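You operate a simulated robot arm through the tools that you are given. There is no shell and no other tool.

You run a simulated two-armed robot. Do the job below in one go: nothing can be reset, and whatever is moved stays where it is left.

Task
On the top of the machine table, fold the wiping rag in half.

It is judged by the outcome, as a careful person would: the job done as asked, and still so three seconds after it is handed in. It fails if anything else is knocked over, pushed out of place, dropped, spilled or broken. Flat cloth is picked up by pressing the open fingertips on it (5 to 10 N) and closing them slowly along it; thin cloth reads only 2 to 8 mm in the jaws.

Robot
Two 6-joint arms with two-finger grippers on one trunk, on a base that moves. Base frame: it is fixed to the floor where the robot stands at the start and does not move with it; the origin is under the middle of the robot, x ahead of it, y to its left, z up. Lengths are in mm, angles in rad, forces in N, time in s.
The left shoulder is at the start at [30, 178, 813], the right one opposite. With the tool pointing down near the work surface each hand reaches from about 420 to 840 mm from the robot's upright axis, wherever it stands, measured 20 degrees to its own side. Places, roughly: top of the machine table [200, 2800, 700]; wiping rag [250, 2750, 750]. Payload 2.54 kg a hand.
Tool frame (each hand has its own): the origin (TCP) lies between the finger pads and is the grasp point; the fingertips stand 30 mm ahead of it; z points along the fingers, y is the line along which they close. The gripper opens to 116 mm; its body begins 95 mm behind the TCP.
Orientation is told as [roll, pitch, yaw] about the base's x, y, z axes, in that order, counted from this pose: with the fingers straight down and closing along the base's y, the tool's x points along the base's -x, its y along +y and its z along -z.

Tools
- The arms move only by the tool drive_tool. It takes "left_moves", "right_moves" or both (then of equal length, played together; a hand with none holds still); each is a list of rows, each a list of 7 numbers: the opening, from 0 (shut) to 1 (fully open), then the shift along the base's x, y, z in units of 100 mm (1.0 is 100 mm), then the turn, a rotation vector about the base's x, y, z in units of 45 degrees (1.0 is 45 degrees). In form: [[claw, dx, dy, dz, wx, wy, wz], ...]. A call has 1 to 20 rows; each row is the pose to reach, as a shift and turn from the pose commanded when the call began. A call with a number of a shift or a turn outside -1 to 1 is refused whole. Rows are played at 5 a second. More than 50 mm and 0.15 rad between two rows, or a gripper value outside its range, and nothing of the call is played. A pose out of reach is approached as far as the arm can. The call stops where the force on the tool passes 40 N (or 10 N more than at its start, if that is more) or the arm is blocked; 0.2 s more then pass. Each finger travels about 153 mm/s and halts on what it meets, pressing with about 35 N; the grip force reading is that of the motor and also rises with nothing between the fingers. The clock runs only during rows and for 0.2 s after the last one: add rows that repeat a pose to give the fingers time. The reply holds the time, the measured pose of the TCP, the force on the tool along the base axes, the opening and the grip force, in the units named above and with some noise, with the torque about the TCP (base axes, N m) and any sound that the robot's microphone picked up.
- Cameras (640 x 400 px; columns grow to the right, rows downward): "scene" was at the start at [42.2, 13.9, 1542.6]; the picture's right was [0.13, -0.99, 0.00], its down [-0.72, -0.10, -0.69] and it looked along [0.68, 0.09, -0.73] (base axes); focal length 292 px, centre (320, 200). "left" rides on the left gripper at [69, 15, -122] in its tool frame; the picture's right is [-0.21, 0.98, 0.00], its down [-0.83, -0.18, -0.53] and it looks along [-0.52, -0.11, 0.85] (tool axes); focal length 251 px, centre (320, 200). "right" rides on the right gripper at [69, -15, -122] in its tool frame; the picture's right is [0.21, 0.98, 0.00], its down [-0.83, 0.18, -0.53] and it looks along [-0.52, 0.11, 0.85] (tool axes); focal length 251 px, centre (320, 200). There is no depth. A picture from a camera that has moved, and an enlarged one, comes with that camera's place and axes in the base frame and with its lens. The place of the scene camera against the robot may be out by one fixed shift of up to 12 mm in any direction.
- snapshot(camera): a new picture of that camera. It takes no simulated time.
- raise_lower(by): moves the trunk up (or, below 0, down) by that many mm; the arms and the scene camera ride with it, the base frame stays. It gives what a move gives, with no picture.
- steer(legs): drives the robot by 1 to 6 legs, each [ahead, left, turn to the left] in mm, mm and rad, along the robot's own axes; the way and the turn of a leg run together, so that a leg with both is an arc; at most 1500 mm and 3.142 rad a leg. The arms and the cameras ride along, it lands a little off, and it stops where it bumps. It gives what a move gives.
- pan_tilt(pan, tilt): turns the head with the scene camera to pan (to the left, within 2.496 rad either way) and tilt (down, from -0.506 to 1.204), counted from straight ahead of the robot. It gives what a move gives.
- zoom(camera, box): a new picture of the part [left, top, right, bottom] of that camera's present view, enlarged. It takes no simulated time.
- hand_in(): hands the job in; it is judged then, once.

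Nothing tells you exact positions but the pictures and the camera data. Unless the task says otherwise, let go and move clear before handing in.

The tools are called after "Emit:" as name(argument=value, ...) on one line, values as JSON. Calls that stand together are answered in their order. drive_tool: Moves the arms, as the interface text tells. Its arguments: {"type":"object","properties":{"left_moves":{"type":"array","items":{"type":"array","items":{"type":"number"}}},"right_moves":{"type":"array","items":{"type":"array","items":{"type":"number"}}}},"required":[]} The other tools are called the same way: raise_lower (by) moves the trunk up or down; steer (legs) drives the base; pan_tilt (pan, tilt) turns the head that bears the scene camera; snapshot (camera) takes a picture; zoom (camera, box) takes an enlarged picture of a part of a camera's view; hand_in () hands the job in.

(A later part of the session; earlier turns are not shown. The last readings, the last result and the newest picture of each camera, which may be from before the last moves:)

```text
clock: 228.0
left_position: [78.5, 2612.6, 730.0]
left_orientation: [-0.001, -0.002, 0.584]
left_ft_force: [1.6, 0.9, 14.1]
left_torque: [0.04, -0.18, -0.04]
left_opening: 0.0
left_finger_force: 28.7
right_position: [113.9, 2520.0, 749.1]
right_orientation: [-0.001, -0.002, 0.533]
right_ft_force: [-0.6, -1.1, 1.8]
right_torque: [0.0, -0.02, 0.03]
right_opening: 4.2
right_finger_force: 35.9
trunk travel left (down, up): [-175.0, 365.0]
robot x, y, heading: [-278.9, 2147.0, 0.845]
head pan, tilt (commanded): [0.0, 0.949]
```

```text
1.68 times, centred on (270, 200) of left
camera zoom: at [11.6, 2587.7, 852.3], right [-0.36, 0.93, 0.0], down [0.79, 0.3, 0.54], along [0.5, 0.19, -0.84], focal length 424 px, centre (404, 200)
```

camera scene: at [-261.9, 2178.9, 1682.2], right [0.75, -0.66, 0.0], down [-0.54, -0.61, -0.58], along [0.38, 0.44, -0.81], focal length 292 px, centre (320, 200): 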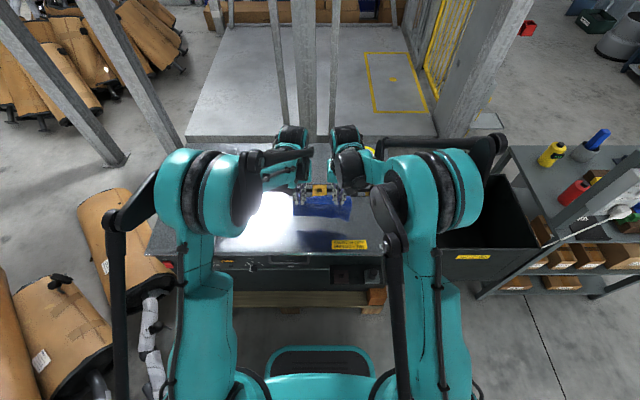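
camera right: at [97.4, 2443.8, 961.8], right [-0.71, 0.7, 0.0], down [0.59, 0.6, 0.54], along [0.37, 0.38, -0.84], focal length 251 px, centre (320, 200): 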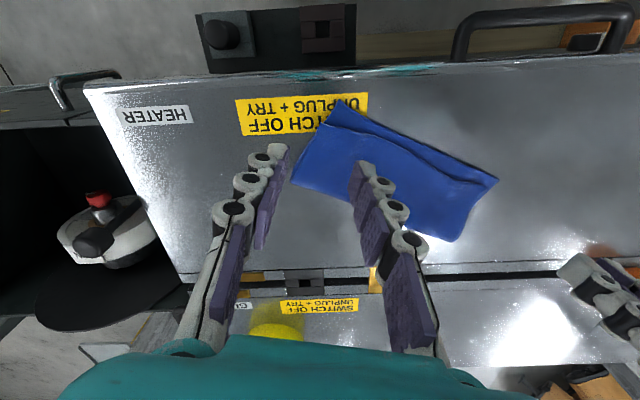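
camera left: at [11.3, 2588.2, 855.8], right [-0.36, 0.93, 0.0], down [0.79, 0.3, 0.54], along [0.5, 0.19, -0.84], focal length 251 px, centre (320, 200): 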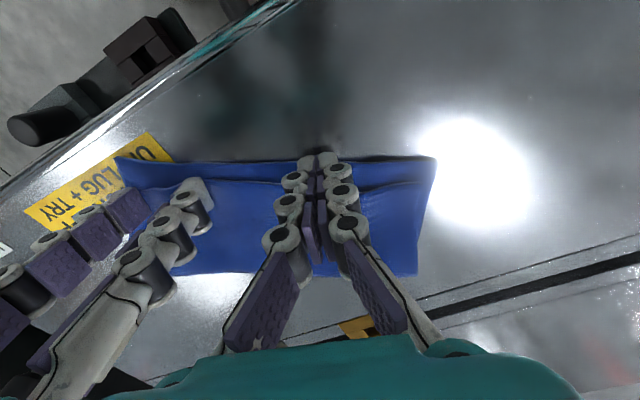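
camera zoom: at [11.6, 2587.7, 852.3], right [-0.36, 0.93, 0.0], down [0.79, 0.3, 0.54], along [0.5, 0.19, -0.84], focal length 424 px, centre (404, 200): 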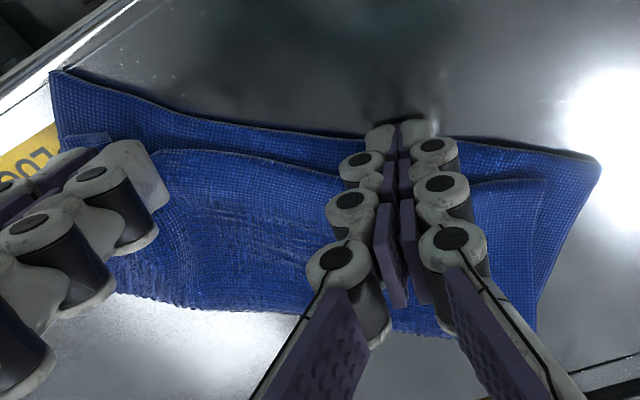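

The layers cling and move together when dragged; only lifting and re-laying separates them. I lift the right corner ~45 mm to peel the top layer off, while the left keeps holding the lower layer.

Emit:
drive_tool(right_moves=[[0, 0.03, 0.01, 0.1, 0, 0, 0], [0, 0.06, 0.02, 0.22, 0, 0, 0], [0, 0.08, 0.03, 0.34, 0, 0, 0], [0, 0.1, 0.04, 0.45, 0, 0, 0], [0, 0.1, 0.04, 0.45, 0, 0, 0], [0, 0.1, 0.04, 0.45, 0, 0, 0]])

Emit:
snapshot(camera="right")

Emit:
snapshot(camera="left")

Emit:
zoom(camera="scene", box=[275, 195, 365, 260])

```text
clock: 229.4
left_position: [77.2, 2613.6, 729.1]
left_orientation: [0.0, -0.002, 0.583]
left_ft_force: [2.6, 0.6, 13.6]
left_torque: [0.04, -0.17, 0.03]
left_opening: 0.0
left_finger_force: 28.9
right_position: [123.7, 2526.7, 793.8]
right_orientation: [0.002, -0.001, 0.534]
right_ft_force: [-0.1, 0.6, -1.5]
right_torque: [-0.01, -0.01, 0.02]
right_opening: 4.5
right_finger_force: 32.8
trunk travel left (down, up): [-175.0, 365.0]
robot x, y, heading: [-283.6, 2141.1, 0.849]
head pan, tilt (commanded): [0.0, 0.949]
```

```text
taken
camera right: at [71.5, 2478.9, 916.2], right [-0.68, 0.73, 0.0], down [0.62, 0.58, 0.54], along [0.39, 0.37, -0.84], focal length 251 px, centre (320, 200)
```

right: 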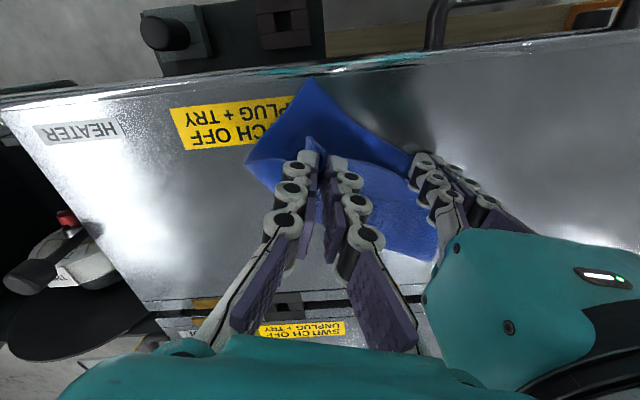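

```text
taken
camera left: at [11.7, 2587.7, 852.3], right [-0.36, 0.93, 0.0], down [0.79, 0.3, 0.54], along [0.5, 0.19, -0.84], focal length 251 px, centre (320, 200)
```

left: 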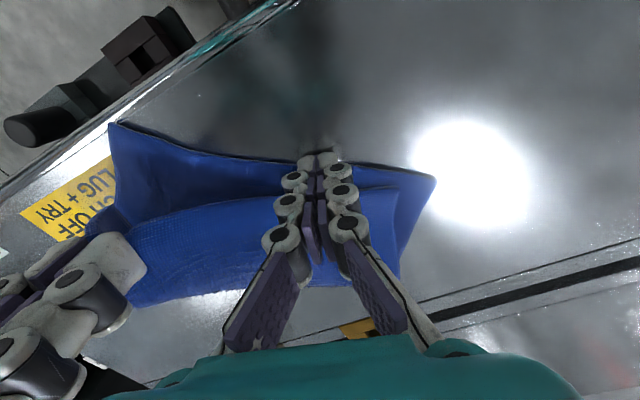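

```text
6.15 times, centred on (320, 228) of scene
camera zoom: at [-262.5, 2177.9, 1682.3], right [0.75, -0.66, 0.0], down [-0.54, -0.61, -0.58], along [0.39, 0.44, -0.81], focal length 1796 px, centre (320, 31)
```

zoom: 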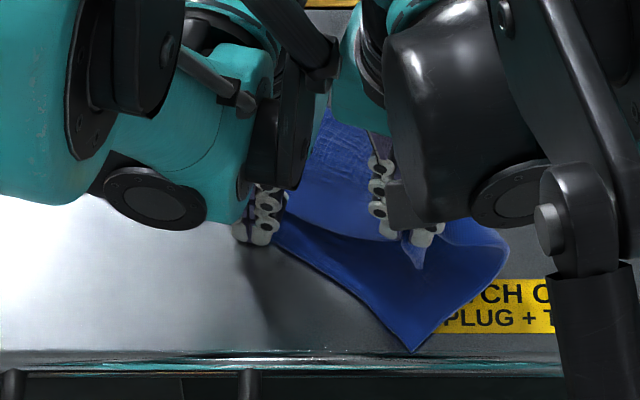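

The top corner is peeled up; the lower corner now lies at about (96, 2486). I lay the top corner down directly over it: back 24 mm, right 10 mm, and down.

Emit:
drive_tool(right_moves=[[0, -0.06, -0.025, -0.08, 0, 0, 0], [0, -0.12, -0.05, -0.18, 0, 0, 0], [0, -0.18, -0.075, -0.28, 0, 0, 0], [0, -0.24, -0.1, -0.38, 0, 0, 0], [0, -0.24, -0.1, -0.46, 0, 0, 0], [0, -0.24, -0.1, -0.52, 0, 0, 0], [0, -0.24, -0.1, -0.52, 0, 0, 0]])

Emit:
zoom(camera="right", box=[160, 60, 480, 260])

Emit:
zoom(camera="left", box=[80, 100, 460, 300])

```text
clock: 231.0
left_position: [77.5, 2612.5, 730.4]
left_orientation: [0.0, -0.002, 0.582]
left_ft_force: [1.7, 0.5, 13.0]
left_torque: [0.04, -0.13, 0.02]
left_opening: 0.1
left_finger_force: 28.7
right_position: [99.8, 2515.1, 742.2]
right_orientation: [0.002, -0.003, 0.534]
right_ft_force: [0.7, 0.1, 1.7]
right_torque: [0.05, 0.04, 0.06]
right_opening: 3.4
right_finger_force: 30.9
trunk travel left (down, up): [-175.0, 365.0]
robot x, y, heading: [-281.4, 2147.6, 0.852]
head pan, tilt (commanded): [0.0, 0.949]
```

```text
2.00 times, centred on (320, 160) of right
camera zoom: at [47.6, 2468.2, 863.8], right [-0.68, 0.73, 0.0], down [0.62, 0.58, 0.54], along [0.39, 0.37, -0.84], focal length 503 px, centre (320, 280)
```

zoom: 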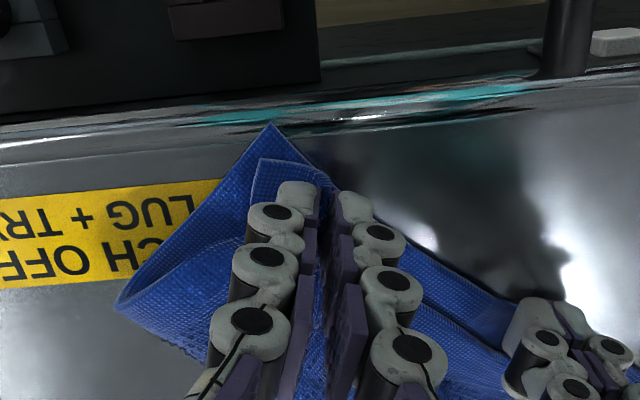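

```text
1.68 times, centred on (270, 200) of left
camera zoom: at [11.7, 2587.7, 852.3], right [-0.36, 0.93, 0.0], down [0.79, 0.3, 0.54], along [0.5, 0.19, -0.84], focal length 424 px, centre (404, 200)
```

zoom: 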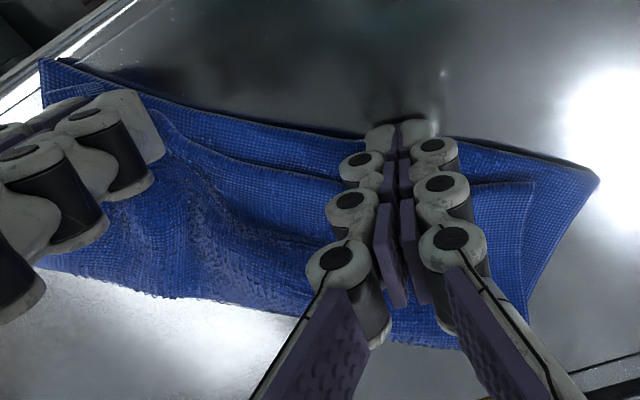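

The right corner now sits within ~13 mm of the lower corner. I open the right slowly, spreading outward, then lift both hands away.

Emit:
drive_tool(right_moves=[[0.0, 0, 0, -0.02, 0, 0, 0], [0.04, 0, 0, -0.03, 0, 0, 0], [0.08, 0.002, -0.012, -0.03, 0, 0, 0], [0.12, 0.003, -0.026, -0.03, 0, 0, 0], [0.16, 0.004, -0.04, -0.03, 0, 0, 0], [0.2, 0.005, -0.054, -0.03, 0, 0, 0], [0.24, 0.006, -0.068, -0.028, 0, 0, 0], [0.28, 0.007, -0.082, -0.026, 0, 0, 0], [0.32, 0.008, -0.092, -0.024, 0, 0, 0], [0.36, 0.008, -0.1, -0.02, 0, 0, 0], [0.36, 0.008, -0.1, -0.02, 0, 0, 0]])

Emit:
drive_tool(left_moves=[[0.0, 0, 0, 0.1, 0, 0, 0], [0.0, 0, 0, 0.25, 0, 0, 0], [0.0, 0, 0, 0.4, 0, 0, 0], [0.0, -0.08, 0.2, 0.6, 0, 0, 0], [0.0, -0.16, 0.45, 0.8, 0, 0, 0], [0.0, -0.24, 0.7, 1.0, 0, 0, 0], [0.0, -0.24, 0.7, 1.0, 0, 0, 0]], right_moves=[[0.36, 0, 0, 0.1, 0, 0, 0], [0.36, 0, 0, 0.25, 0, 0, 0], [0.36, 0, 0, 0.4, 0, 0, 0], [0.36, 0.1, -0.05, 0.6, 0, 0, 0], [0.36, 0.2, -0.1, 0.8, 0, 0, 0], [0.36, 0.3, -0.15, 1.0, 0, 0, 0], [0.36, 0.3, -0.15, 1.0, 0, 0, 0]])

Emit:
snapshot(camera="left")

Emit:
snapshot(camera="right")

Emit:
zoom(camera="scene", box=[275, 195, 365, 260])

```text
clock: 233.4
left_position: [77.0, 2612.5, 730.3]
left_orientation: [0.002, -0.004, 0.583]
left_ft_force: [3.3, 0.6, 14.5]
left_torque: [0.05, -0.14, -0.03]
left_opening: 0.0
left_finger_force: 28.6
right_position: [100.4, 2504.7, 738.8]
right_orientation: [0.0, -0.003, 0.534]
right_ft_force: [0.3, 0.7, 1.0]
right_torque: [0.04, 0.02, 0.02]
right_opening: 41.4
right_finger_force: 0.0
trunk travel left (down, up): [-175.0, 365.0]
robot x, y, heading: [-282.1, 2140.6, 0.849]
head pan, tilt (commanded): [0.0, 0.949]
```

```text
clock: 235.0
left_position: [54.2, 2683.3, 828.9]
left_orientation: [0.0, -0.002, 0.584]
left_ft_force: [0.6, -1.1, 0.4]
left_torque: [0.02, 0.03, 0.01]
left_opening: 0.0
left_finger_force: 28.7
right_position: [129.8, 2488.8, 839.5]
right_orientation: [-0.001, 0.0, 0.533]
right_ft_force: [-0.1, 0.1, 0.2]
right_torque: [0.03, 0.04, 0.0]
right_opening: 41.9
right_finger_force: 0.0
trunk travel left (down, up): [-175.0, 365.0]
robot x, y, heading: [-284.2, 2143.5, 0.847]
head pan, tilt (commanded): [0.0, 0.949]
```

```text
taken
camera left: at [-11.4, 2658.1, 950.8], right [-0.36, 0.93, 0.0], down [0.79, 0.3, 0.54], along [0.5, 0.19, -0.84], focal length 251 px, centre (320, 200)
```

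left: 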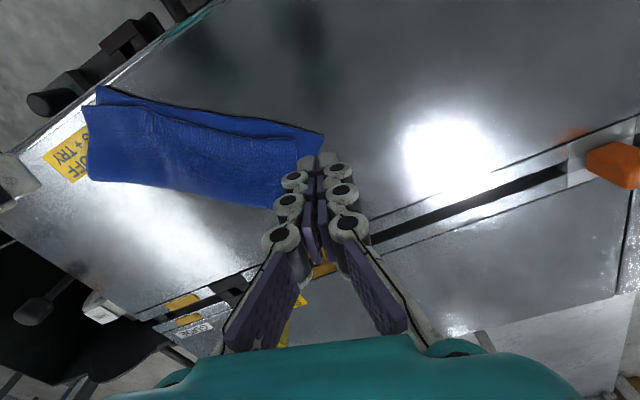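

```text
taken
camera right: at [78.1, 2441.7, 961.7], right [-0.68, 0.73, 0.0], down [0.62, 0.58, 0.54], along [0.39, 0.36, -0.84], focal length 251 px, centre (320, 200)
```

right: 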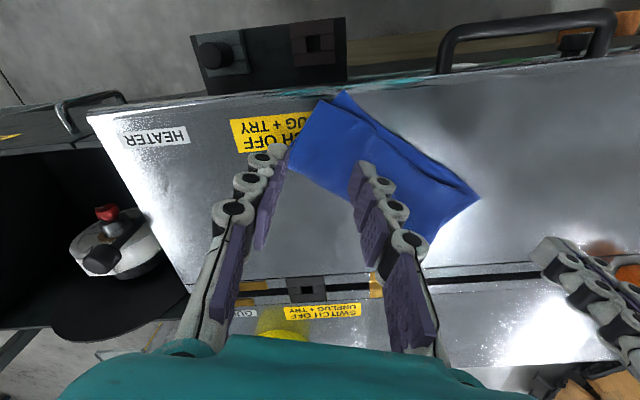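

```text
6.15 times, centred on (320, 228) of scene
camera zoom: at [-261.3, 2179.2, 1682.2], right [0.75, -0.66, 0.0], down [-0.54, -0.61, -0.58], along [0.38, 0.44, -0.81], focal length 1796 px, centre (320, 31)
```

zoom: 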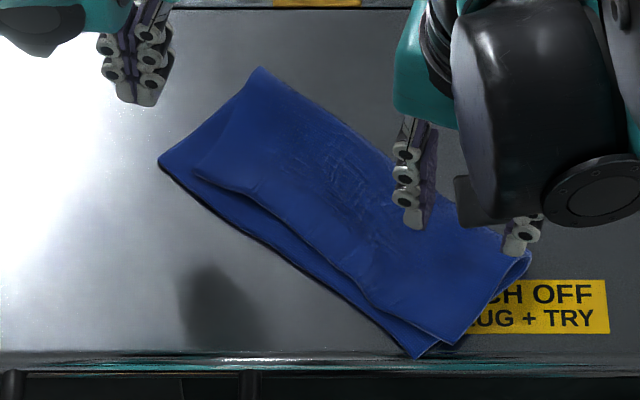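

The fold is now well matched, but the rag has rotated and its right corner is near the table's front edge. I zoom in to measure before gently pulling the whole folded rag back inward.

Emit:
zoom(camera="left", box=[60, 70, 340, 220])

Emit:
zoom(camera="right", box=[270, 70, 510, 250])

```text
2.29 times, centred on (200, 145) of left
camera zoom: at [-11.4, 2658.1, 950.8], right [-0.36, 0.93, 0.0], down [0.79, 0.3, 0.54], along [0.5, 0.19, -0.84], focal length 575 px, centre (594, 326)
```

zoom: 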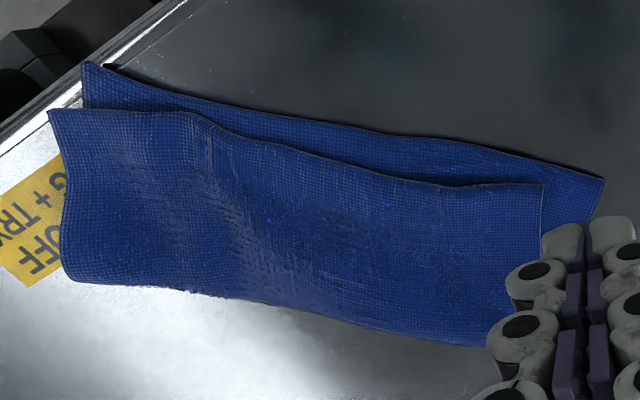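

```text
2.22 times, centred on (390, 160) of right
camera zoom: at [78.1, 2441.7, 961.7], right [-0.68, 0.73, 0.0], down [0.62, 0.58, 0.54], along [0.39, 0.36, -0.84], focal length 559 px, centre (164, 289)
```

zoom: 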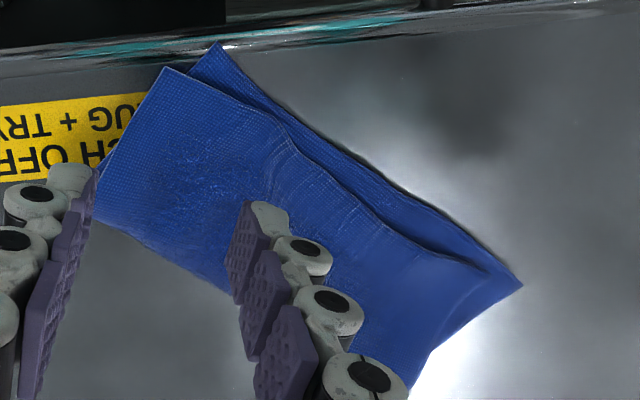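

Alignment is about 25 mm off at both corners (mostly sideways now) and a corner touches the table's front edge. Since both layers cling, I'll first press both closed fingertips lightly on the folded rag and move it as a unit: rotate ~25° back and shift it inward. I move over the press points.

Emit:
drive_tool(left_moves=[[0.0, 0.2, -0.12, 0, 0, 0, 0], [0.0, 0.4, -0.25, 0, 0, 0, 0], [0.0, 0.6, -0.37, 0, 0, 0, 0], [0.0, 0.81, -0.49, 0, 0, 0, 0], [0.0, 0.81, -0.49, -0.3, 0, 0, 0], [0.0, 0.81, -0.49, -0.6, 0, 0, 0], [0.0, 0.81, -0.49, -0.85, 0, 0, 0], [0.0, 0.81, -0.49, -0.85, 0, 0, 0]], right_moves=[[0.2, 0.1, 0.03, 0, 0, 0, 0], [0.1, 0.2, 0.06, 0, 0, 0, 0], [0.0, 0.28, 0.09, -0.1, 0, 0, 0], [0.0, 0.32, 0.12, -0.3, 0, 0, 0], [0.0, 0.32, 0.12, -0.5, 0, 0, 0], [0.0, 0.32, 0.12, -0.75, 0, 0, 0], [0.0, 0.32, 0.12, -0.95, 0, 0, 0], [0.0, 0.32, 0.12, -0.95, 0, 0, 0]])

Emit:
snapshot(camera="left")

Emit:
snapshot(camera="right")

```text
clock: 236.8
left_position: [135.3, 2635.4, 744.4]
left_orientation: [0.0, 0.0, 0.584]
left_ft_force: [-0.6, 0.2, 0.3]
left_torque: [-0.01, 0.01, 0.06]
left_opening: 0.0
left_finger_force: 28.0
right_position: [162.5, 2501.2, 743.4]
right_orientation: [0.0, -0.002, 0.534]
right_ft_force: [-0.2, -0.3, 0.3]
right_torque: [0.01, -0.04, -0.01]
right_opening: 0.0
right_finger_force: 29.3
trunk travel left (down, up): [-175.0, 365.0]
robot x, y, heading: [-279.5, 2146.3, 0.846]
head pan, tilt (commanded): [0.0, 0.949]
```

```text
taken
camera left: at [68.6, 2610.0, 867.0], right [-0.36, 0.93, 0.0], down [0.79, 0.3, 0.54], along [0.5, 0.19, -0.84], focal length 251 px, centre (320, 200)
```

left: 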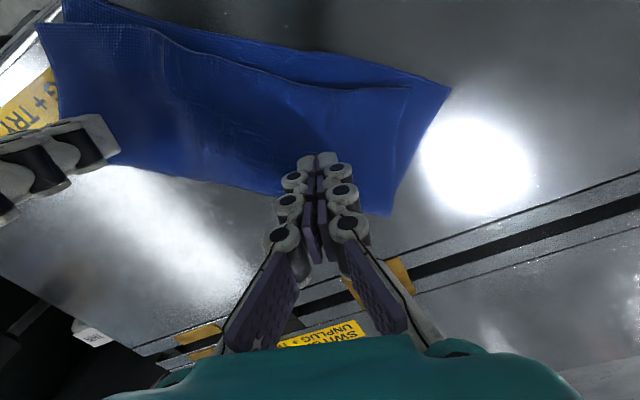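

```text
taken
camera right: at [109.7, 2453.8, 865.4], right [-0.68, 0.73, 0.0], down [0.62, 0.58, 0.54], along [0.39, 0.37, -0.84], focal length 251 px, centre (320, 200)
```

right: 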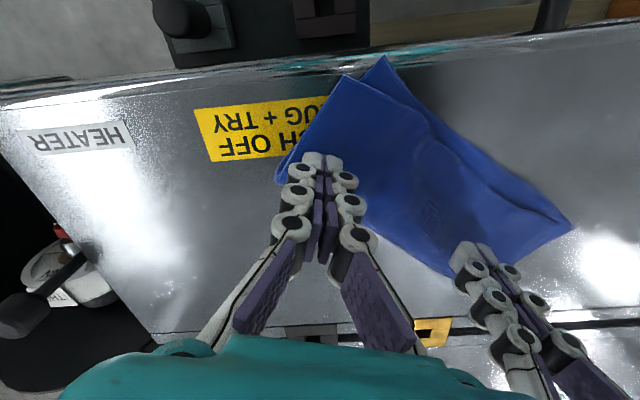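

Both closed fingertips are above the folded rag. I lower to light contact.

Emit:
drive_tool(left_moves=[[0.0, 0, 0, -0.04, 0, 0, 0], [0.0, 0, 0, -0.08, 0, 0, 0], [0.0, 0, 0, -0.1, 0, 0, 0], [0.0, 0, 0, -0.1, 0, 0, 0]], right_moves=[[0.0, 0, 0, -0.04, 0, 0, 0], [0.0, 0, 0, -0.07, 0, 0, 0], [0.0, 0, 0, -0.09, 0, 0, 0], [0.0, 0, 0, -0.09, 0, 0, 0]])

Emit:
drive_tool(left_moves=[[0.0, 0, 0, -0.01, 0, 0, 0], [0.0, 0, 0, -0.01, 0, 0, 0]], right_moves=[[0.0, 0, 0, -0.01, 0, 0, 0], [0.0, 0, 0, -0.01, 0, 0, 0]])

```text
clock: 237.8
left_position: [135.9, 2633.7, 733.2]
left_orientation: [0.0, -0.001, 0.583]
left_ft_force: [-0.3, 0.2, 2.6]
left_torque: [0.03, -0.03, 0.0]
left_opening: 0.1
left_finger_force: 28.5
right_position: [161.6, 2502.4, 734.8]
right_orientation: [-0.001, -0.002, 0.534]
right_ft_force: [0.4, -0.6, 1.9]
right_torque: [0.01, -0.02, 0.01]
right_opening: 0.0
right_finger_force: 28.8
trunk travel left (down, up): [-175.0, 365.0]
robot x, y, heading: [-281.5, 2142.6, 0.843]
head pan, tilt (commanded): [0.0, 0.949]
```

```text
clock: 238.4
left_position: [133.4, 2634.3, 732.6]
left_orientation: [0.0, -0.003, 0.582]
left_ft_force: [0.2, 0.1, 5.6]
left_torque: [0.05, 0.02, 0.03]
left_opening: 0.1
left_finger_force: 29.4
right_position: [160.2, 2503.1, 734.0]
right_orientation: [0.0, -0.003, 0.534]
right_ft_force: [0.5, -0.3, 3.1]
right_torque: [0.01, -0.01, 0.0]
right_opening: 0.0
right_finger_force: 29.0
trunk travel left (down, up): [-175.0, 365.0]
robot x, y, heading: [-286.8, 2143.4, 0.842]
head pan, tilt (commanded): [0.0, 0.949]
```

Contact is 3–6 N. I now move the rag as a unit: right hand forward, left slightly back, rotating 25°.

Emit:
drive_tool(left_moves=[[0.0, -0.01, 0.007, 0, 0, 0, 0.056], [0.0, -0.021, 0.013, 0, 0, 0, 0.111], [0.0, -0.031, 0.02, 0, 0, 0, 0.167], [0.0, -0.042, 0.026, 0, 0, 0, 0.222], [0.0, -0.052, 0.033, 0, 0, 0, 0.278], [0.0, -0.062, 0.04, 0, 0, 0, 0.334], [0.0, -0.073, 0.046, 0, 0, 0, 0.389], [0.0, -0.083, 0.053, 0, 0, 0, 0.445], [0.0, -0.094, 0.059, 0, 0, 0, 0.5], [0.0, -0.104, 0.066, 0, 0, 0, 0.556], [0.0, -0.104, 0.066, 0, 0, 0, 0.556]], right_moves=[[0.0, 0.045, 0.024, -0.005, 0, 0, 0.056], [0.0, 0.09, 0.05, -0.005, 0, 0, 0.111], [0.0, 0.135, 0.078, -0.005, 0, 0, 0.167], [0.0, 0.18, 0.106, -0.005, 0, 0, 0.222], [0.0, 0.225, 0.137, -0.005, 0, 0, 0.278], [0.0, 0.268, 0.168, -0.005, 0, 0, 0.334], [0.0, 0.31, 0.2, -0.005, 0, 0, 0.389], [0.0, 0.352, 0.233, -0.005, 0, 0, 0.445], [0.0, 0.394, 0.268, -0.005, 0, 0, 0.5], [0.0, 0.434, 0.304, -0.005, 0, 0, 0.556], [0.0, 0.434, 0.304, -0.005, 0, 0, 0.556]])

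Emit:
snapshot(camera="left")

Emit:
snapshot(camera="right")

Emit:
zoom(camera="scene", box=[275, 195, 365, 260])

```text
clock: 240.8
left_position: [125.2, 2643.8, 733.3]
left_orientation: [-0.001, -0.005, 1.02]
left_ft_force: [0.5, -1.1, 6.9]
left_torque: [-0.02, -0.05, -0.04]
left_opening: 0.1
left_finger_force: 28.5
right_position: [205.1, 2532.2, 733.7]
right_orientation: [0.0, -0.002, 0.973]
right_ft_force: [-1.0, -1.5, 6.5]
right_torque: [-0.04, 0.04, 0.04]
right_opening: 0.0
right_finger_force: 29.0
trunk travel left (down, up): [-175.0, 365.0]
robot x, y, heading: [-284.8, 2143.3, 0.853]
head pan, tilt (commanded): [0.0, 0.949]
```

```text
taken
camera left: at [76.1, 2591.3, 855.7], right [-0.72, 0.69, 0.0], down [0.59, 0.61, 0.54], along [0.37, 0.39, -0.84], focal length 251 px, centre (320, 200)
```

left: 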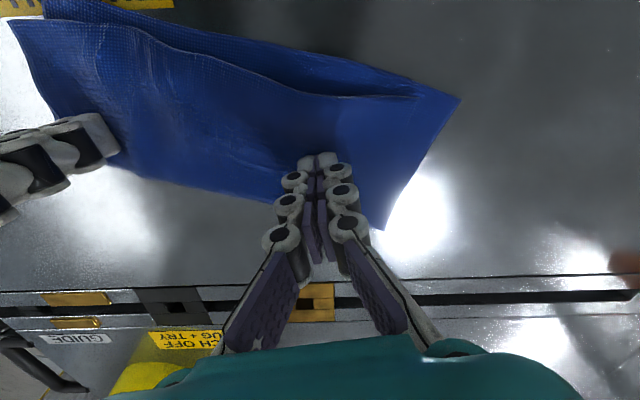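

```text
taken
camera right: at [178.4, 2467.7, 855.6], right [-0.93, 0.37, 0.0], down [0.32, 0.78, 0.54], along [0.2, 0.5, -0.84], focal length 251 px, centre (320, 200)
```

right: 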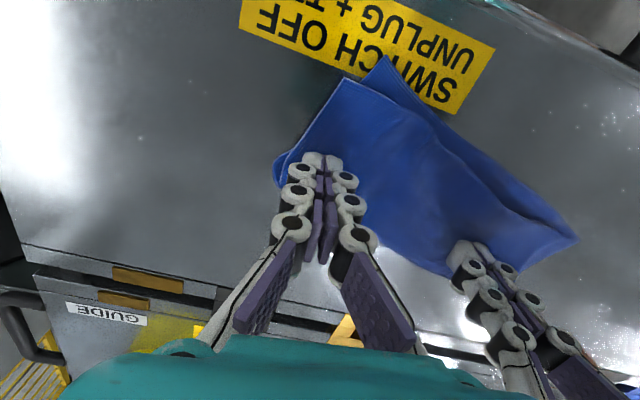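

```text
6.15 times, centred on (320, 228) of scene
camera zoom: at [-262.7, 2177.9, 1682.3], right [0.75, -0.66, 0.0], down [-0.54, -0.61, -0.58], along [0.39, 0.44, -0.81], focal length 1796 px, centre (320, 31)
```

zoom: 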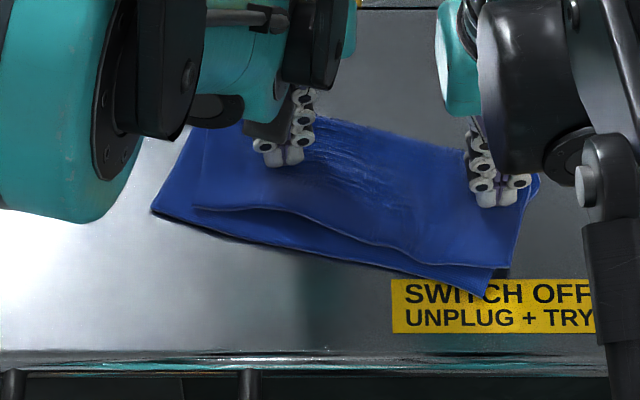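

The folded rag moved as a unit, well inside the table now. I lift the hands and look again before a final two-handed re-lay of the top edge.

Emit:
drive_tool(left_moves=[[0.0, 0, 0, 0.1, 0, 0, 0], [0.1, 0, 0, 0.3, 0, 0, 0], [0.2, -0.1, -0.05, 0.5, 0, 0, -0.06], [0.3, -0.2, -0.1, 0.7, 0, 0, -0.12], [0.3, -0.3, -0.15, 0.85, 0, 0, -0.18], [0.3, -0.3, -0.15, 0.85, 0, 0, -0.18]], right_moves=[[0.0, 0, 0, 0.1, 0, 0, 0], [0.1, 0, 0, 0.3, 0, 0, 0], [0.2, -0.05, -0.1, 0.5, 0, 0, -0.06], [0.3, -0.1, -0.2, 0.7, 0, 0, -0.12], [0.3, -0.15, -0.3, 0.85, 0, 0, -0.18], [0.3, -0.15, -0.3, 0.85, 0, 0, -0.18]])

Emit:
zoom(camera="left", box=[40, 20, 400, 240])

Emit:
zoom(camera="right", box=[220, 20, 580, 240])

Emit:
zoom(camera="scene", box=[275, 195, 365, 260])

```text
clock: 242.2
left_position: [93.3, 2627.0, 819.4]
left_orientation: [0.0, -0.001, 0.877]
left_ft_force: [0.0, -0.2, -0.5]
left_torque: [0.02, -0.02, 0.01]
left_opening: 34.5
left_finger_force: 0.0
right_position: [190.1, 2502.9, 816.1]
right_orientation: [0.0, -0.001, 0.828]
right_ft_force: [-0.1, 0.2, 0.2]
right_torque: [-0.02, -0.03, -0.01]
right_opening: 34.6
right_finger_force: 0.0
trunk travel left (down, up): [-175.0, 365.0]
robot x, y, heading: [-279.3, 2143.3, 0.851]
head pan, tilt (commanded): [0.0, 0.949]
```

```text
1.78 times, centred on (220, 130) of left
camera zoom: at [37.7, 2582.7, 942.3], right [-0.61, 0.79, 0.0], down [0.67, 0.52, 0.53], along [0.42, 0.33, -0.84], focal length 447 px, centre (498, 324)
```

zoom: 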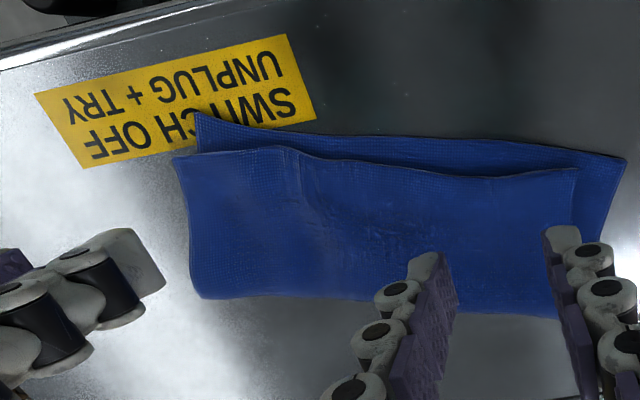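

```text
1.78 times, centred on (400, 130) of right
camera zoom: at [155.0, 2442.6, 938.6], right [-0.86, 0.5, 0.0], down [0.42, 0.73, 0.53], along [0.27, 0.46, -0.84], focal length 447 px, centre (178, 324)
```

zoom: 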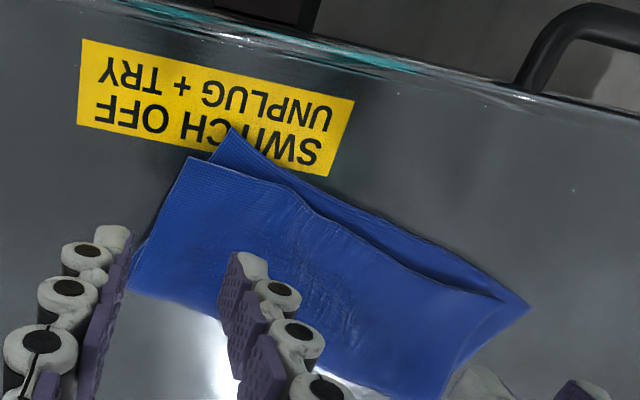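

```text
6.15 times, centred on (320, 228) of scene
camera zoom: at [-261.1, 2179.6, 1682.1], right [0.75, -0.66, 0.0], down [-0.54, -0.61, -0.58], along [0.38, 0.44, -0.81], focal length 1796 px, centre (320, 31)
```

zoom: 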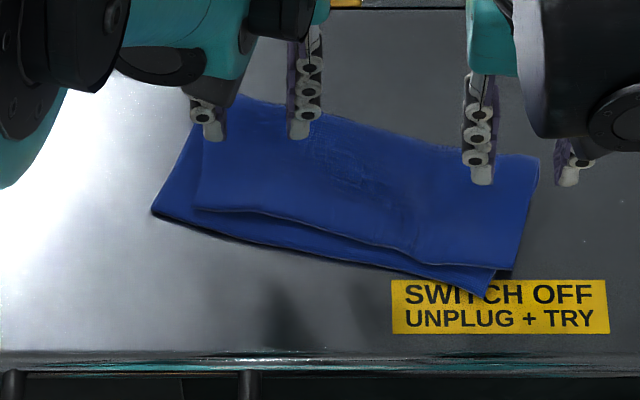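

I now go for a final two-handed re-lay: the top edge must shift ~20 mm left and ~15 mm back. I position the hands over the top edge near its corners.

Emit:
drive_tool(left_moves=[[0.3, -0.04, 0, -0.15, 0, 0, -0.1], [0.3, -0.077, -0.004, -0.3, 0, 0, -0.197], [0.3, -0.077, -0.004, -0.45, 0, 0, -0.197], [0.3, -0.077, -0.004, -0.6, 0, 0, -0.197], [0.3, -0.077, -0.004, -0.6, 0, 0, -0.197]], right_moves=[[0.3, -0.11, 0.03, -0.15, 0, 0, -0.02], [0.3, -0.22, 0.06, -0.3, 0, 0, -0.05], [0.3, -0.341, 0.094, -0.45, 0, 0, -0.05], [0.3, -0.341, 0.094, -0.57, 0, 0, -0.05], [0.3, -0.341, 0.094, -0.57, 0, 0, -0.05]])

Emit:
zoom(camera="left", box=[160, 60, 480, 260])

Emit:
zoom(camera="right", box=[160, 60, 480, 260])

```text
clock: 243.4
left_position: [85.6, 2625.6, 757.0]
left_orientation: [0.001, -0.002, 0.723]
left_ft_force: [-0.3, 0.1, -0.2]
left_torque: [0.02, 0.0, 0.01]
left_opening: 35.0
left_finger_force: 0.0
right_position: [157.4, 2512.0, 761.3]
right_orientation: [0.0, -0.002, 0.792]
right_ft_force: [-0.7, -0.4, 0.2]
right_torque: [-0.03, 0.01, 0.0]
right_opening: 34.9
right_finger_force: 0.2
trunk travel left (down, up): [-175.0, 365.0]
robot x, y, heading: [-281.7, 2142.6, 0.852]
head pan, tilt (commanded): [0.0, 0.949]
```

```text
2.00 times, centred on (320, 160) of left
camera zoom: at [24.1, 2591.5, 879.9], right [-0.49, 0.87, 0.0], down [0.74, 0.41, 0.54], along [0.47, 0.26, -0.84], focal length 503 px, centre (320, 280)
```

zoom: 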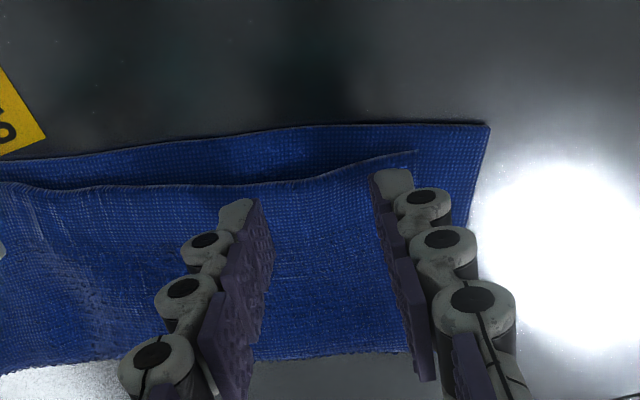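

```text
2.00 times, centred on (320, 160) of right
camera zoom: at [119.1, 2453.3, 884.2], right [-0.85, 0.53, 0.0], down [0.45, 0.71, 0.54], along [0.29, 0.45, -0.84], focal length 503 px, centre (320, 280)
```

zoom: 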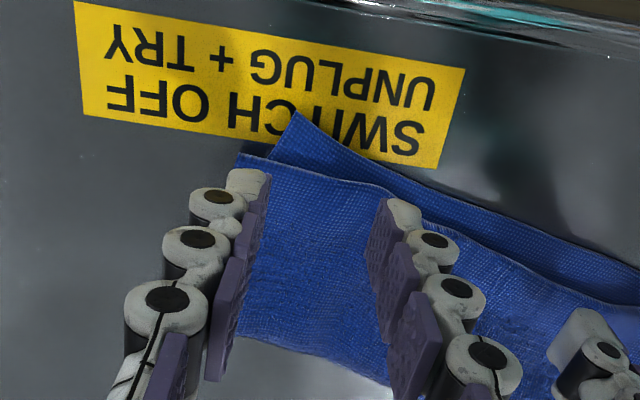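

Placement is good. I lower both to contact on the two-layer stack.

Emit:
drive_tool(left_moves=[[0.3, -0.024, -0.017, -0.08, 0, 0, 0], [0.3, -0.024, -0.017, -0.16, 0, 0, 0], [0.3, -0.024, -0.017, -0.21, 0, 0, 0], [0.3, -0.024, -0.017, -0.21, 0, 0, 0]], right_moves=[[0.3, -0.021, 0.021, -0.08, 0, 0, 0], [0.3, -0.021, 0.021, -0.16, 0, 0, 0], [0.3, -0.021, 0.021, -0.25, 0, 0, 0], [0.3, -0.021, 0.021, -0.25, 0, 0, 0]])

Emit:
drive_tool(left_moves=[[0.3, 0, 0, -0.012, 0, 0, 0], [0.3, 0, 0, -0.012, 0, 0, 0]], right_moves=[[0.3, 0, 0, -0.012, 0, 0, 0], [0.3, 0, 0, -0.012, 0, 0, 0]])

```text
clock: 244.4
left_position: [83.4, 2625.5, 737.5]
left_orientation: [0.0, -0.001, 0.724]
left_ft_force: [0.0, -1.7, 2.3]
left_torque: [0.0, 0.0, -0.04]
left_opening: 35.2
left_finger_force: 0.3
right_position: [156.7, 2514.2, 736.4]
right_orientation: [0.0, -0.001, 0.79]
right_ft_force: [-0.8, 0.8, 4.6]
right_torque: [0.04, 0.01, 0.02]
right_opening: 34.8
right_finger_force: 0.1
trunk travel left (down, up): [-175.0, 365.0]
robot x, y, heading: [-284.2, 2141.8, 0.852]
head pan, tilt (commanded): [0.0, 0.949]
```

```text
clock: 245.0
left_position: [83.6, 2624.7, 737.1]
left_orientation: [0.0, -0.001, 0.723]
left_ft_force: [-0.1, -0.1, 5.6]
left_torque: [0.0, -0.03, -0.03]
left_opening: 34.7
left_finger_force: 0.0
right_position: [154.4, 2513.7, 735.4]
right_orientation: [-0.001, -0.003, 0.792]
right_ft_force: [1.2, 0.3, 7.9]
right_torque: [0.03, -0.08, 0.0]
right_opening: 34.8
right_finger_force: 0.0
trunk travel left (down, up): [-175.0, 365.0]
robot x, y, heading: [-281.1, 2144.7, 0.851]
head pan, tilt (commanded): [0.0, 0.949]
```

I close the left first, slightly firmer.

Emit:
drive_tool(left_moves=[[0.3, 0, 0, -0.008, 0, 0, 0], [0.28, 0, 0, -0.009, 0, 0, 0], [0.26, 0, 0, -0.011, 0, 0, 0], [0.24, 0, 0, -0.013, 0, 0, 0], [0.22, 0, 0, -0.015, 0, 0, 0], [0.2, 0, 0, -0.018, 0, 0, 0], [0.18, 0, 0, -0.02, 0, 0, 0], [0.16, 0, 0, -0.023, 0, 0, 0], [0.14, 0, 0, -0.025, 0, 0, 0], [0.12, 0, 0, -0.028, 0, 0, 0], [0.1, 0, 0, -0.03, 0, 0, 0], [0.08, 0, 0, -0.032, 0, 0, 0], [0.06, 0, 0, -0.033, 0, 0, 0], [0.04, 0, 0, -0.033, 0, 0, 0], [0.02, 0, 0, -0.033, 0, 0, 0], [0.0, 0, 0, -0.033, 0, 0, 0], [0.0, 0, 0, -0.033, 0, 0, 0], [0.0, 0, 0, -0.033, 0, 0, 0]])

Emit:
zoom(camera="left", box=[200, 80, 440, 230])

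Emit:
zoom(camera="right", box=[200, 80, 440, 230])

```text
clock: 248.8
left_position: [84.1, 2625.0, 733.9]
left_orientation: [0.001, -0.004, 0.725]
left_ft_force: [1.9, -3.1, 10.2]
left_torque: [-0.07, -0.1, -0.04]
left_opening: 3.9
left_finger_force: 32.6
right_position: [154.7, 2514.5, 736.5]
right_orientation: [0.0, -0.002, 0.791]
right_ft_force: [0.3, -0.1, 5.2]
right_torque: [0.04, 0.06, -0.03]
right_opening: 35.7
right_finger_force: 0.0
trunk travel left (down, up): [-175.0, 365.0]
robot x, y, heading: [-281.1, 2141.2, 0.85]
head pan, tilt (commanded): [0.0, 0.949]
```

```text
2.67 times, centred on (320, 155) of left
camera zoom: at [22.5, 2589.6, 856.6], right [-0.49, 0.87, 0.0], down [0.74, 0.41, 0.54], along [0.47, 0.26, -0.84], focal length 670 px, centre (320, 320)
```

zoom: 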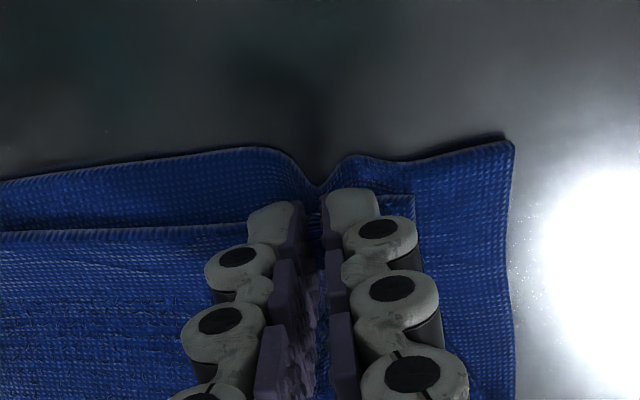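

```text
2.67 times, centred on (320, 155) of right
camera zoom: at [116.8, 2454.7, 858.2], right [-0.85, 0.53, 0.0], down [0.45, 0.71, 0.54], along [0.29, 0.45, -0.84], focal length 670 px, centre (320, 320)
```

zoom: 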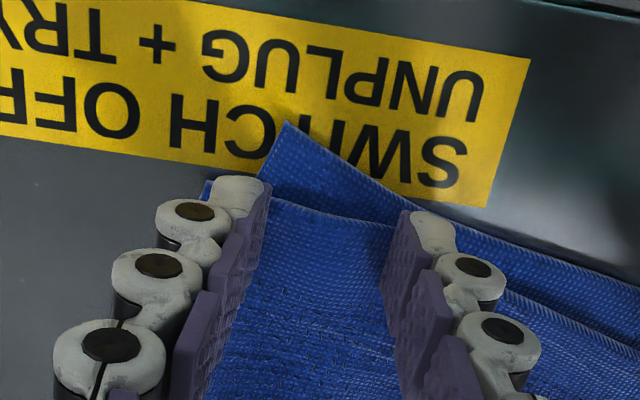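

The left caught the top layer (3.9 mm). Now the right.

Emit:
drive_tool(right_moves=[[0.3, 0, 0, -0.008, 0, 0, 0], [0.28, 0, 0, -0.009, 0, 0, 0], [0.26, 0, 0, -0.011, 0, 0, 0], [0.24, 0, 0, -0.013, 0, 0, 0], [0.22, 0, 0, -0.015, 0, 0, 0], [0.2, 0, 0, -0.018, 0, 0, 0], [0.18, 0, 0, -0.02, 0, 0, 0], [0.16, 0, 0, -0.022, 0, 0, 0], [0.14, 0, 0, -0.024, 0, 0, 0], [0.12, 0, 0, -0.026, 0, 0, 0], [0.1, 0, 0, -0.028, 0, 0, 0], [0.08, 0, 0, -0.03, 0, 0, 0], [0.06, 0, 0, -0.03, 0, 0, 0], [0.04, 0, 0, -0.03, 0, 0, 0], [0.02, 0, 0, -0.03, 0, 0, 0], [0.0, 0, 0, -0.03, 0, 0, 0], [0.0, 0, 0, -0.03, 0, 0, 0], [0.0, 0, 0, -0.03, 0, 0, 0]])

Emit:
zoom(camera="right", box=[200, 80, 440, 230])

```text
clock: 252.6
left_position: [83.4, 2624.8, 734.9]
left_orientation: [-0.002, -0.004, 0.723]
left_ft_force: [2.6, -3.8, 8.0]
left_torque: [-0.08, -0.14, 0.0]
left_opening: 3.8
left_finger_force: 33.0
right_position: [154.4, 2513.7, 733.2]
right_orientation: [0.001, -0.002, 0.791]
right_ft_force: [-7.0, 8.1, 18.2]
right_torque: [0.27, 0.14, 0.04]
right_opening: 3.5
right_finger_force: 32.6
trunk travel left (down, up): [-175.0, 365.0]
robot x, y, heading: [-288.0, 2141.5, 0.845]
head pan, tilt (commanded): [0.0, 0.949]
```

```text
2.67 times, centred on (320, 155) of right
camera zoom: at [115.9, 2455.2, 855.2], right [-0.85, 0.53, 0.0], down [0.45, 0.71, 0.54], along [0.29, 0.45, -0.84], focal length 670 px, centre (320, 320)
```

zoom: 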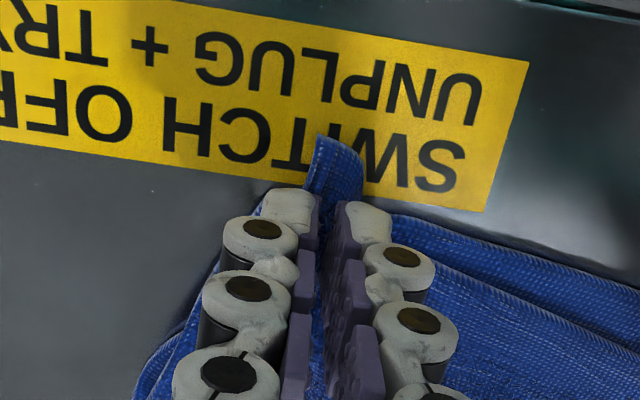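

Both hold the top layer (3.8 / 3.5 mm). I lift straight up ~85 mm so the lower half can relax, then look at where its edge lies.

Emit:
drive_tool(left_moves=[[0, 0.01, -0.015, 0.12, 0, 0, 0], [0, 0.025, -0.005, 0.26, 0, 0, 0], [0, 0.04, 0.01, 0.4, 0, 0, 0], [0, 0.05, 0.02, 0.55, 0, 0, 0], [0, 0.06, 0.03, 0.7, 0, 0, 0], [0, 0.06, 0.03, 0.85, 0, 0, 0], [0, 0.06, 0.03, 0.85, 0, 0, 0], [0, 0.06, 0.03, 0.85, 0, 0, 0]], right_moves=[[0, -0.01, 0.015, 0.12, 0, 0, 0], [0, 0.005, 0.03, 0.26, 0, 0, 0], [0, 0.02, 0.045, 0.4, 0, 0, 0], [0, 0.03, 0.055, 0.55, 0, 0, 0], [0, 0.04, 0.065, 0.7, 0, 0, 0], [0, 0.04, 0.065, 0.85, 0, 0, 0], [0, 0.04, 0.065, 0.85, 0, 0, 0], [0, 0.04, 0.065, 0.85, 0, 0, 0]])

Emit:
zoom(camera="left", box=[80, 40, 440, 240])

Emit:
zoom(camera="right", box=[200, 40, 560, 240])

Emit:
zoom(camera="scene", box=[275, 185, 375, 260])

```text
clock: 254.4
left_position: [90.9, 2627.5, 817.4]
left_orientation: [0.0, -0.002, 0.723]
left_ft_force: [0.5, -0.5, -0.3]
left_torque: [0.02, 0.01, -0.04]
left_opening: 3.5
left_finger_force: 32.9
right_position: [158.6, 2521.9, 819.3]
right_orientation: [-0.001, -0.002, 0.791]
right_ft_force: [0.2, 0.1, -0.1]
right_torque: [0.01, -0.02, -0.03]
right_opening: 3.4
right_finger_force: 32.8
trunk travel left (down, up): [-175.0, 365.0]
robot x, y, heading: [-285.4, 2140.0, 0.849]
head pan, tilt (commanded): [0.0, 0.949]
```

```text
1.78 times, centred on (260, 140) of left
camera zoom: at [28.5, 2592.9, 939.9], right [-0.49, 0.87, 0.0], down [0.74, 0.41, 0.54], along [0.47, 0.26, -0.84], focal length 447 px, centre (427, 307)
```

zoom: 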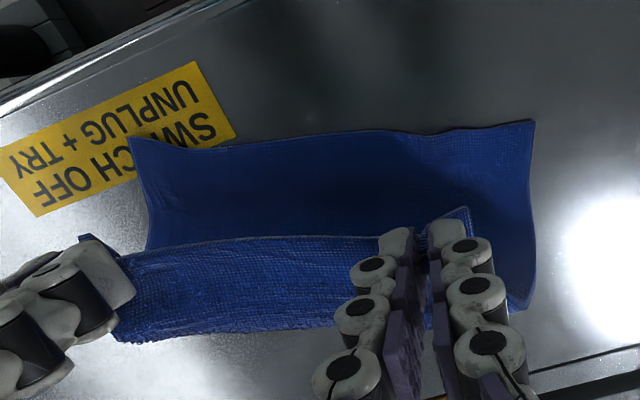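

```text
1.78 times, centred on (380, 140) of right
camera zoom: at [120.3, 2462.4, 940.8], right [-0.85, 0.53, 0.0], down [0.45, 0.71, 0.54], along [0.29, 0.45, -0.84], focal length 447 px, centre (213, 307)
```

zoom: 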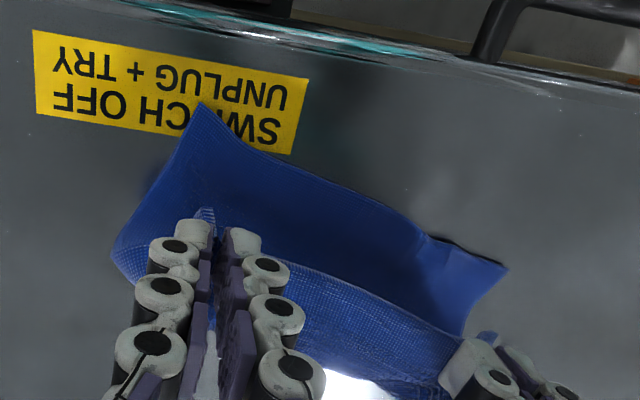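

```text
5.33 times, centred on (325, 222) of scene
camera zoom: at [-261.9, 2178.7, 1682.2], right [0.75, -0.66, 0.0], down [-0.54, -0.61, -0.58], along [0.38, 0.44, -0.81], focal length 1556 px, centre (293, 80)
```

zoom: 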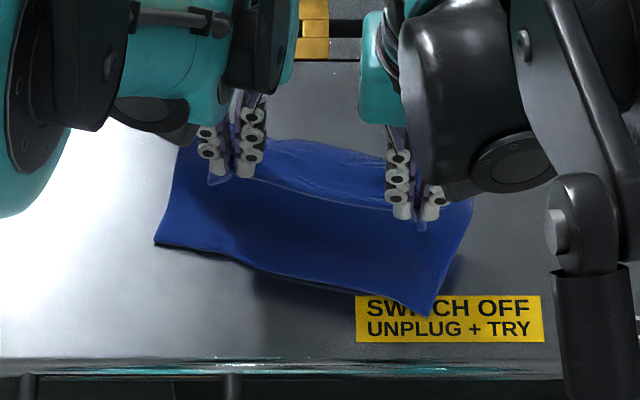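

With the top layer lifted I can see the lower edge clearly: E_L≈(37,2659), E_R≈(144,2485). I now shift the held edge back and left and lower it along a diagonal onto the lower edge, rotating the hands to match.

Emit:
drive_tool(left_moves=[[0, -0.025, 0.004, -0.08, 0, 0, -0.022], [0, -0.054, 0.008, -0.18, 0, 0, -0.05], [0, -0.086, 0.013, -0.28, 0, 0, -0.08], [0, -0.118, 0.018, -0.38, 0, 0, -0.11], [0, -0.147, 0.023, -0.47, 0, 0, -0.135], [0, -0.176, 0.027, -0.55, 0, 0, -0.16], [0, -0.203, 0.032, -0.63, 0, 0, -0.186], [0, -0.225, 0.035, -0.69, 0, 0, -0.206], [0, -0.245, 0.038, -0.74, 0, 0, -0.224], [0, -0.245, 0.038, -0.74, 0, 0, -0.224]], right_moves=[[0, -0.034, -0.002, -0.08, 0, 0, -0.03], [0, -0.074, -0.005, -0.18, 0, 0, -0.07], [0, -0.118, -0.008, -0.28, 0, 0, -0.11], [0, -0.162, -0.012, -0.38, 0, 0, -0.15], [0, -0.202, -0.014, -0.47, 0, 0, -0.19], [0, -0.243, -0.017, -0.55, 0, 0, -0.225], [0, -0.28, -0.02, -0.63, 0, 0, -0.26], [0, -0.31, -0.022, -0.69, 0, 0, -0.285], [0, -0.337, -0.024, -0.74, 0, 0, -0.31], [0, -0.337, -0.024, -0.74, 0, 0, -0.31]])

Emit:
zoom(camera="left", box=[80, 40, 440, 240])

Emit:
zoom(camera="right", box=[200, 40, 560, 240])

Emit:
zoom(camera="scene", box=[275, 185, 375, 260])

```text
clock: 256.6
left_position: [65.1, 2630.6, 744.2]
left_orientation: [0.001, -0.001, 0.545]
left_ft_force: [2.1, -3.9, 0.1]
left_torque: [-0.09, -0.08, 0.08]
left_opening: 3.5
left_finger_force: 32.3
right_position: [124.9, 2517.5, 742.4]
right_orientation: [0.001, -0.001, 0.547]
right_ft_force: [-2.4, 3.5, 0.1]
right_torque: [0.11, 0.1, 0.12]
right_opening: 3.3
right_finger_force: 32.5
trunk travel left (down, up): [-175.0, 365.0]
robot x, y, heading: [-284.2, 2140.7, 0.848]
head pan, tilt (commanded): [0.0, 0.949]
```

```text
1.78 times, centred on (260, 140) of left
camera zoom: at [-1.3, 2608.3, 866.8], right [-0.32, 0.95, 0.0], down [0.8, 0.27, 0.54], along [0.51, 0.17, -0.84], focal length 447 px, centre (427, 307)
```

zoom: 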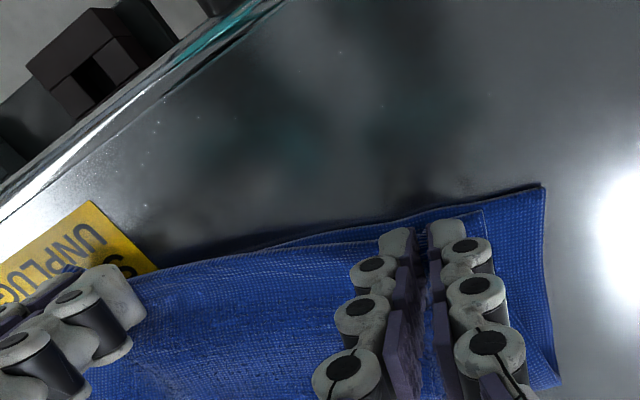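

```text
1.78 times, centred on (380, 140) of right
camera zoom: at [72.9, 2469.4, 864.7], right [-0.69, 0.72, 0.0], down [0.61, 0.58, 0.54], along [0.39, 0.37, -0.84], focal length 447 px, centre (213, 307)
```

zoom: 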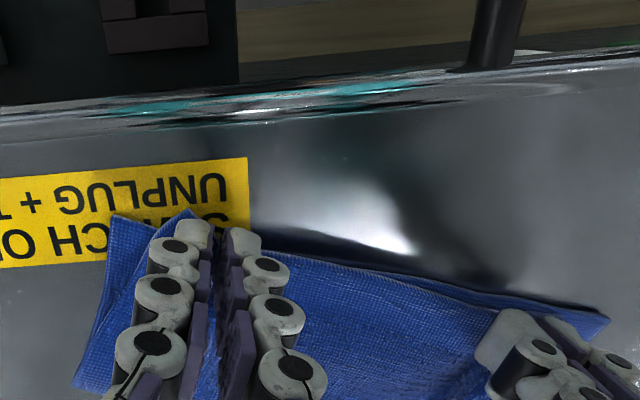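

```text
5.33 times, centred on (325, 222) of scene
camera zoom: at [-261.8, 2178.9, 1682.2], right [0.75, -0.66, 0.0], down [-0.54, -0.61, -0.58], along [0.38, 0.44, -0.81], focal length 1556 px, centre (293, 80)
```

zoom: 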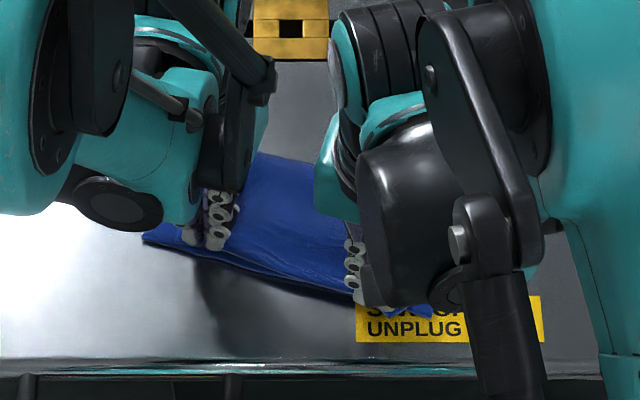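

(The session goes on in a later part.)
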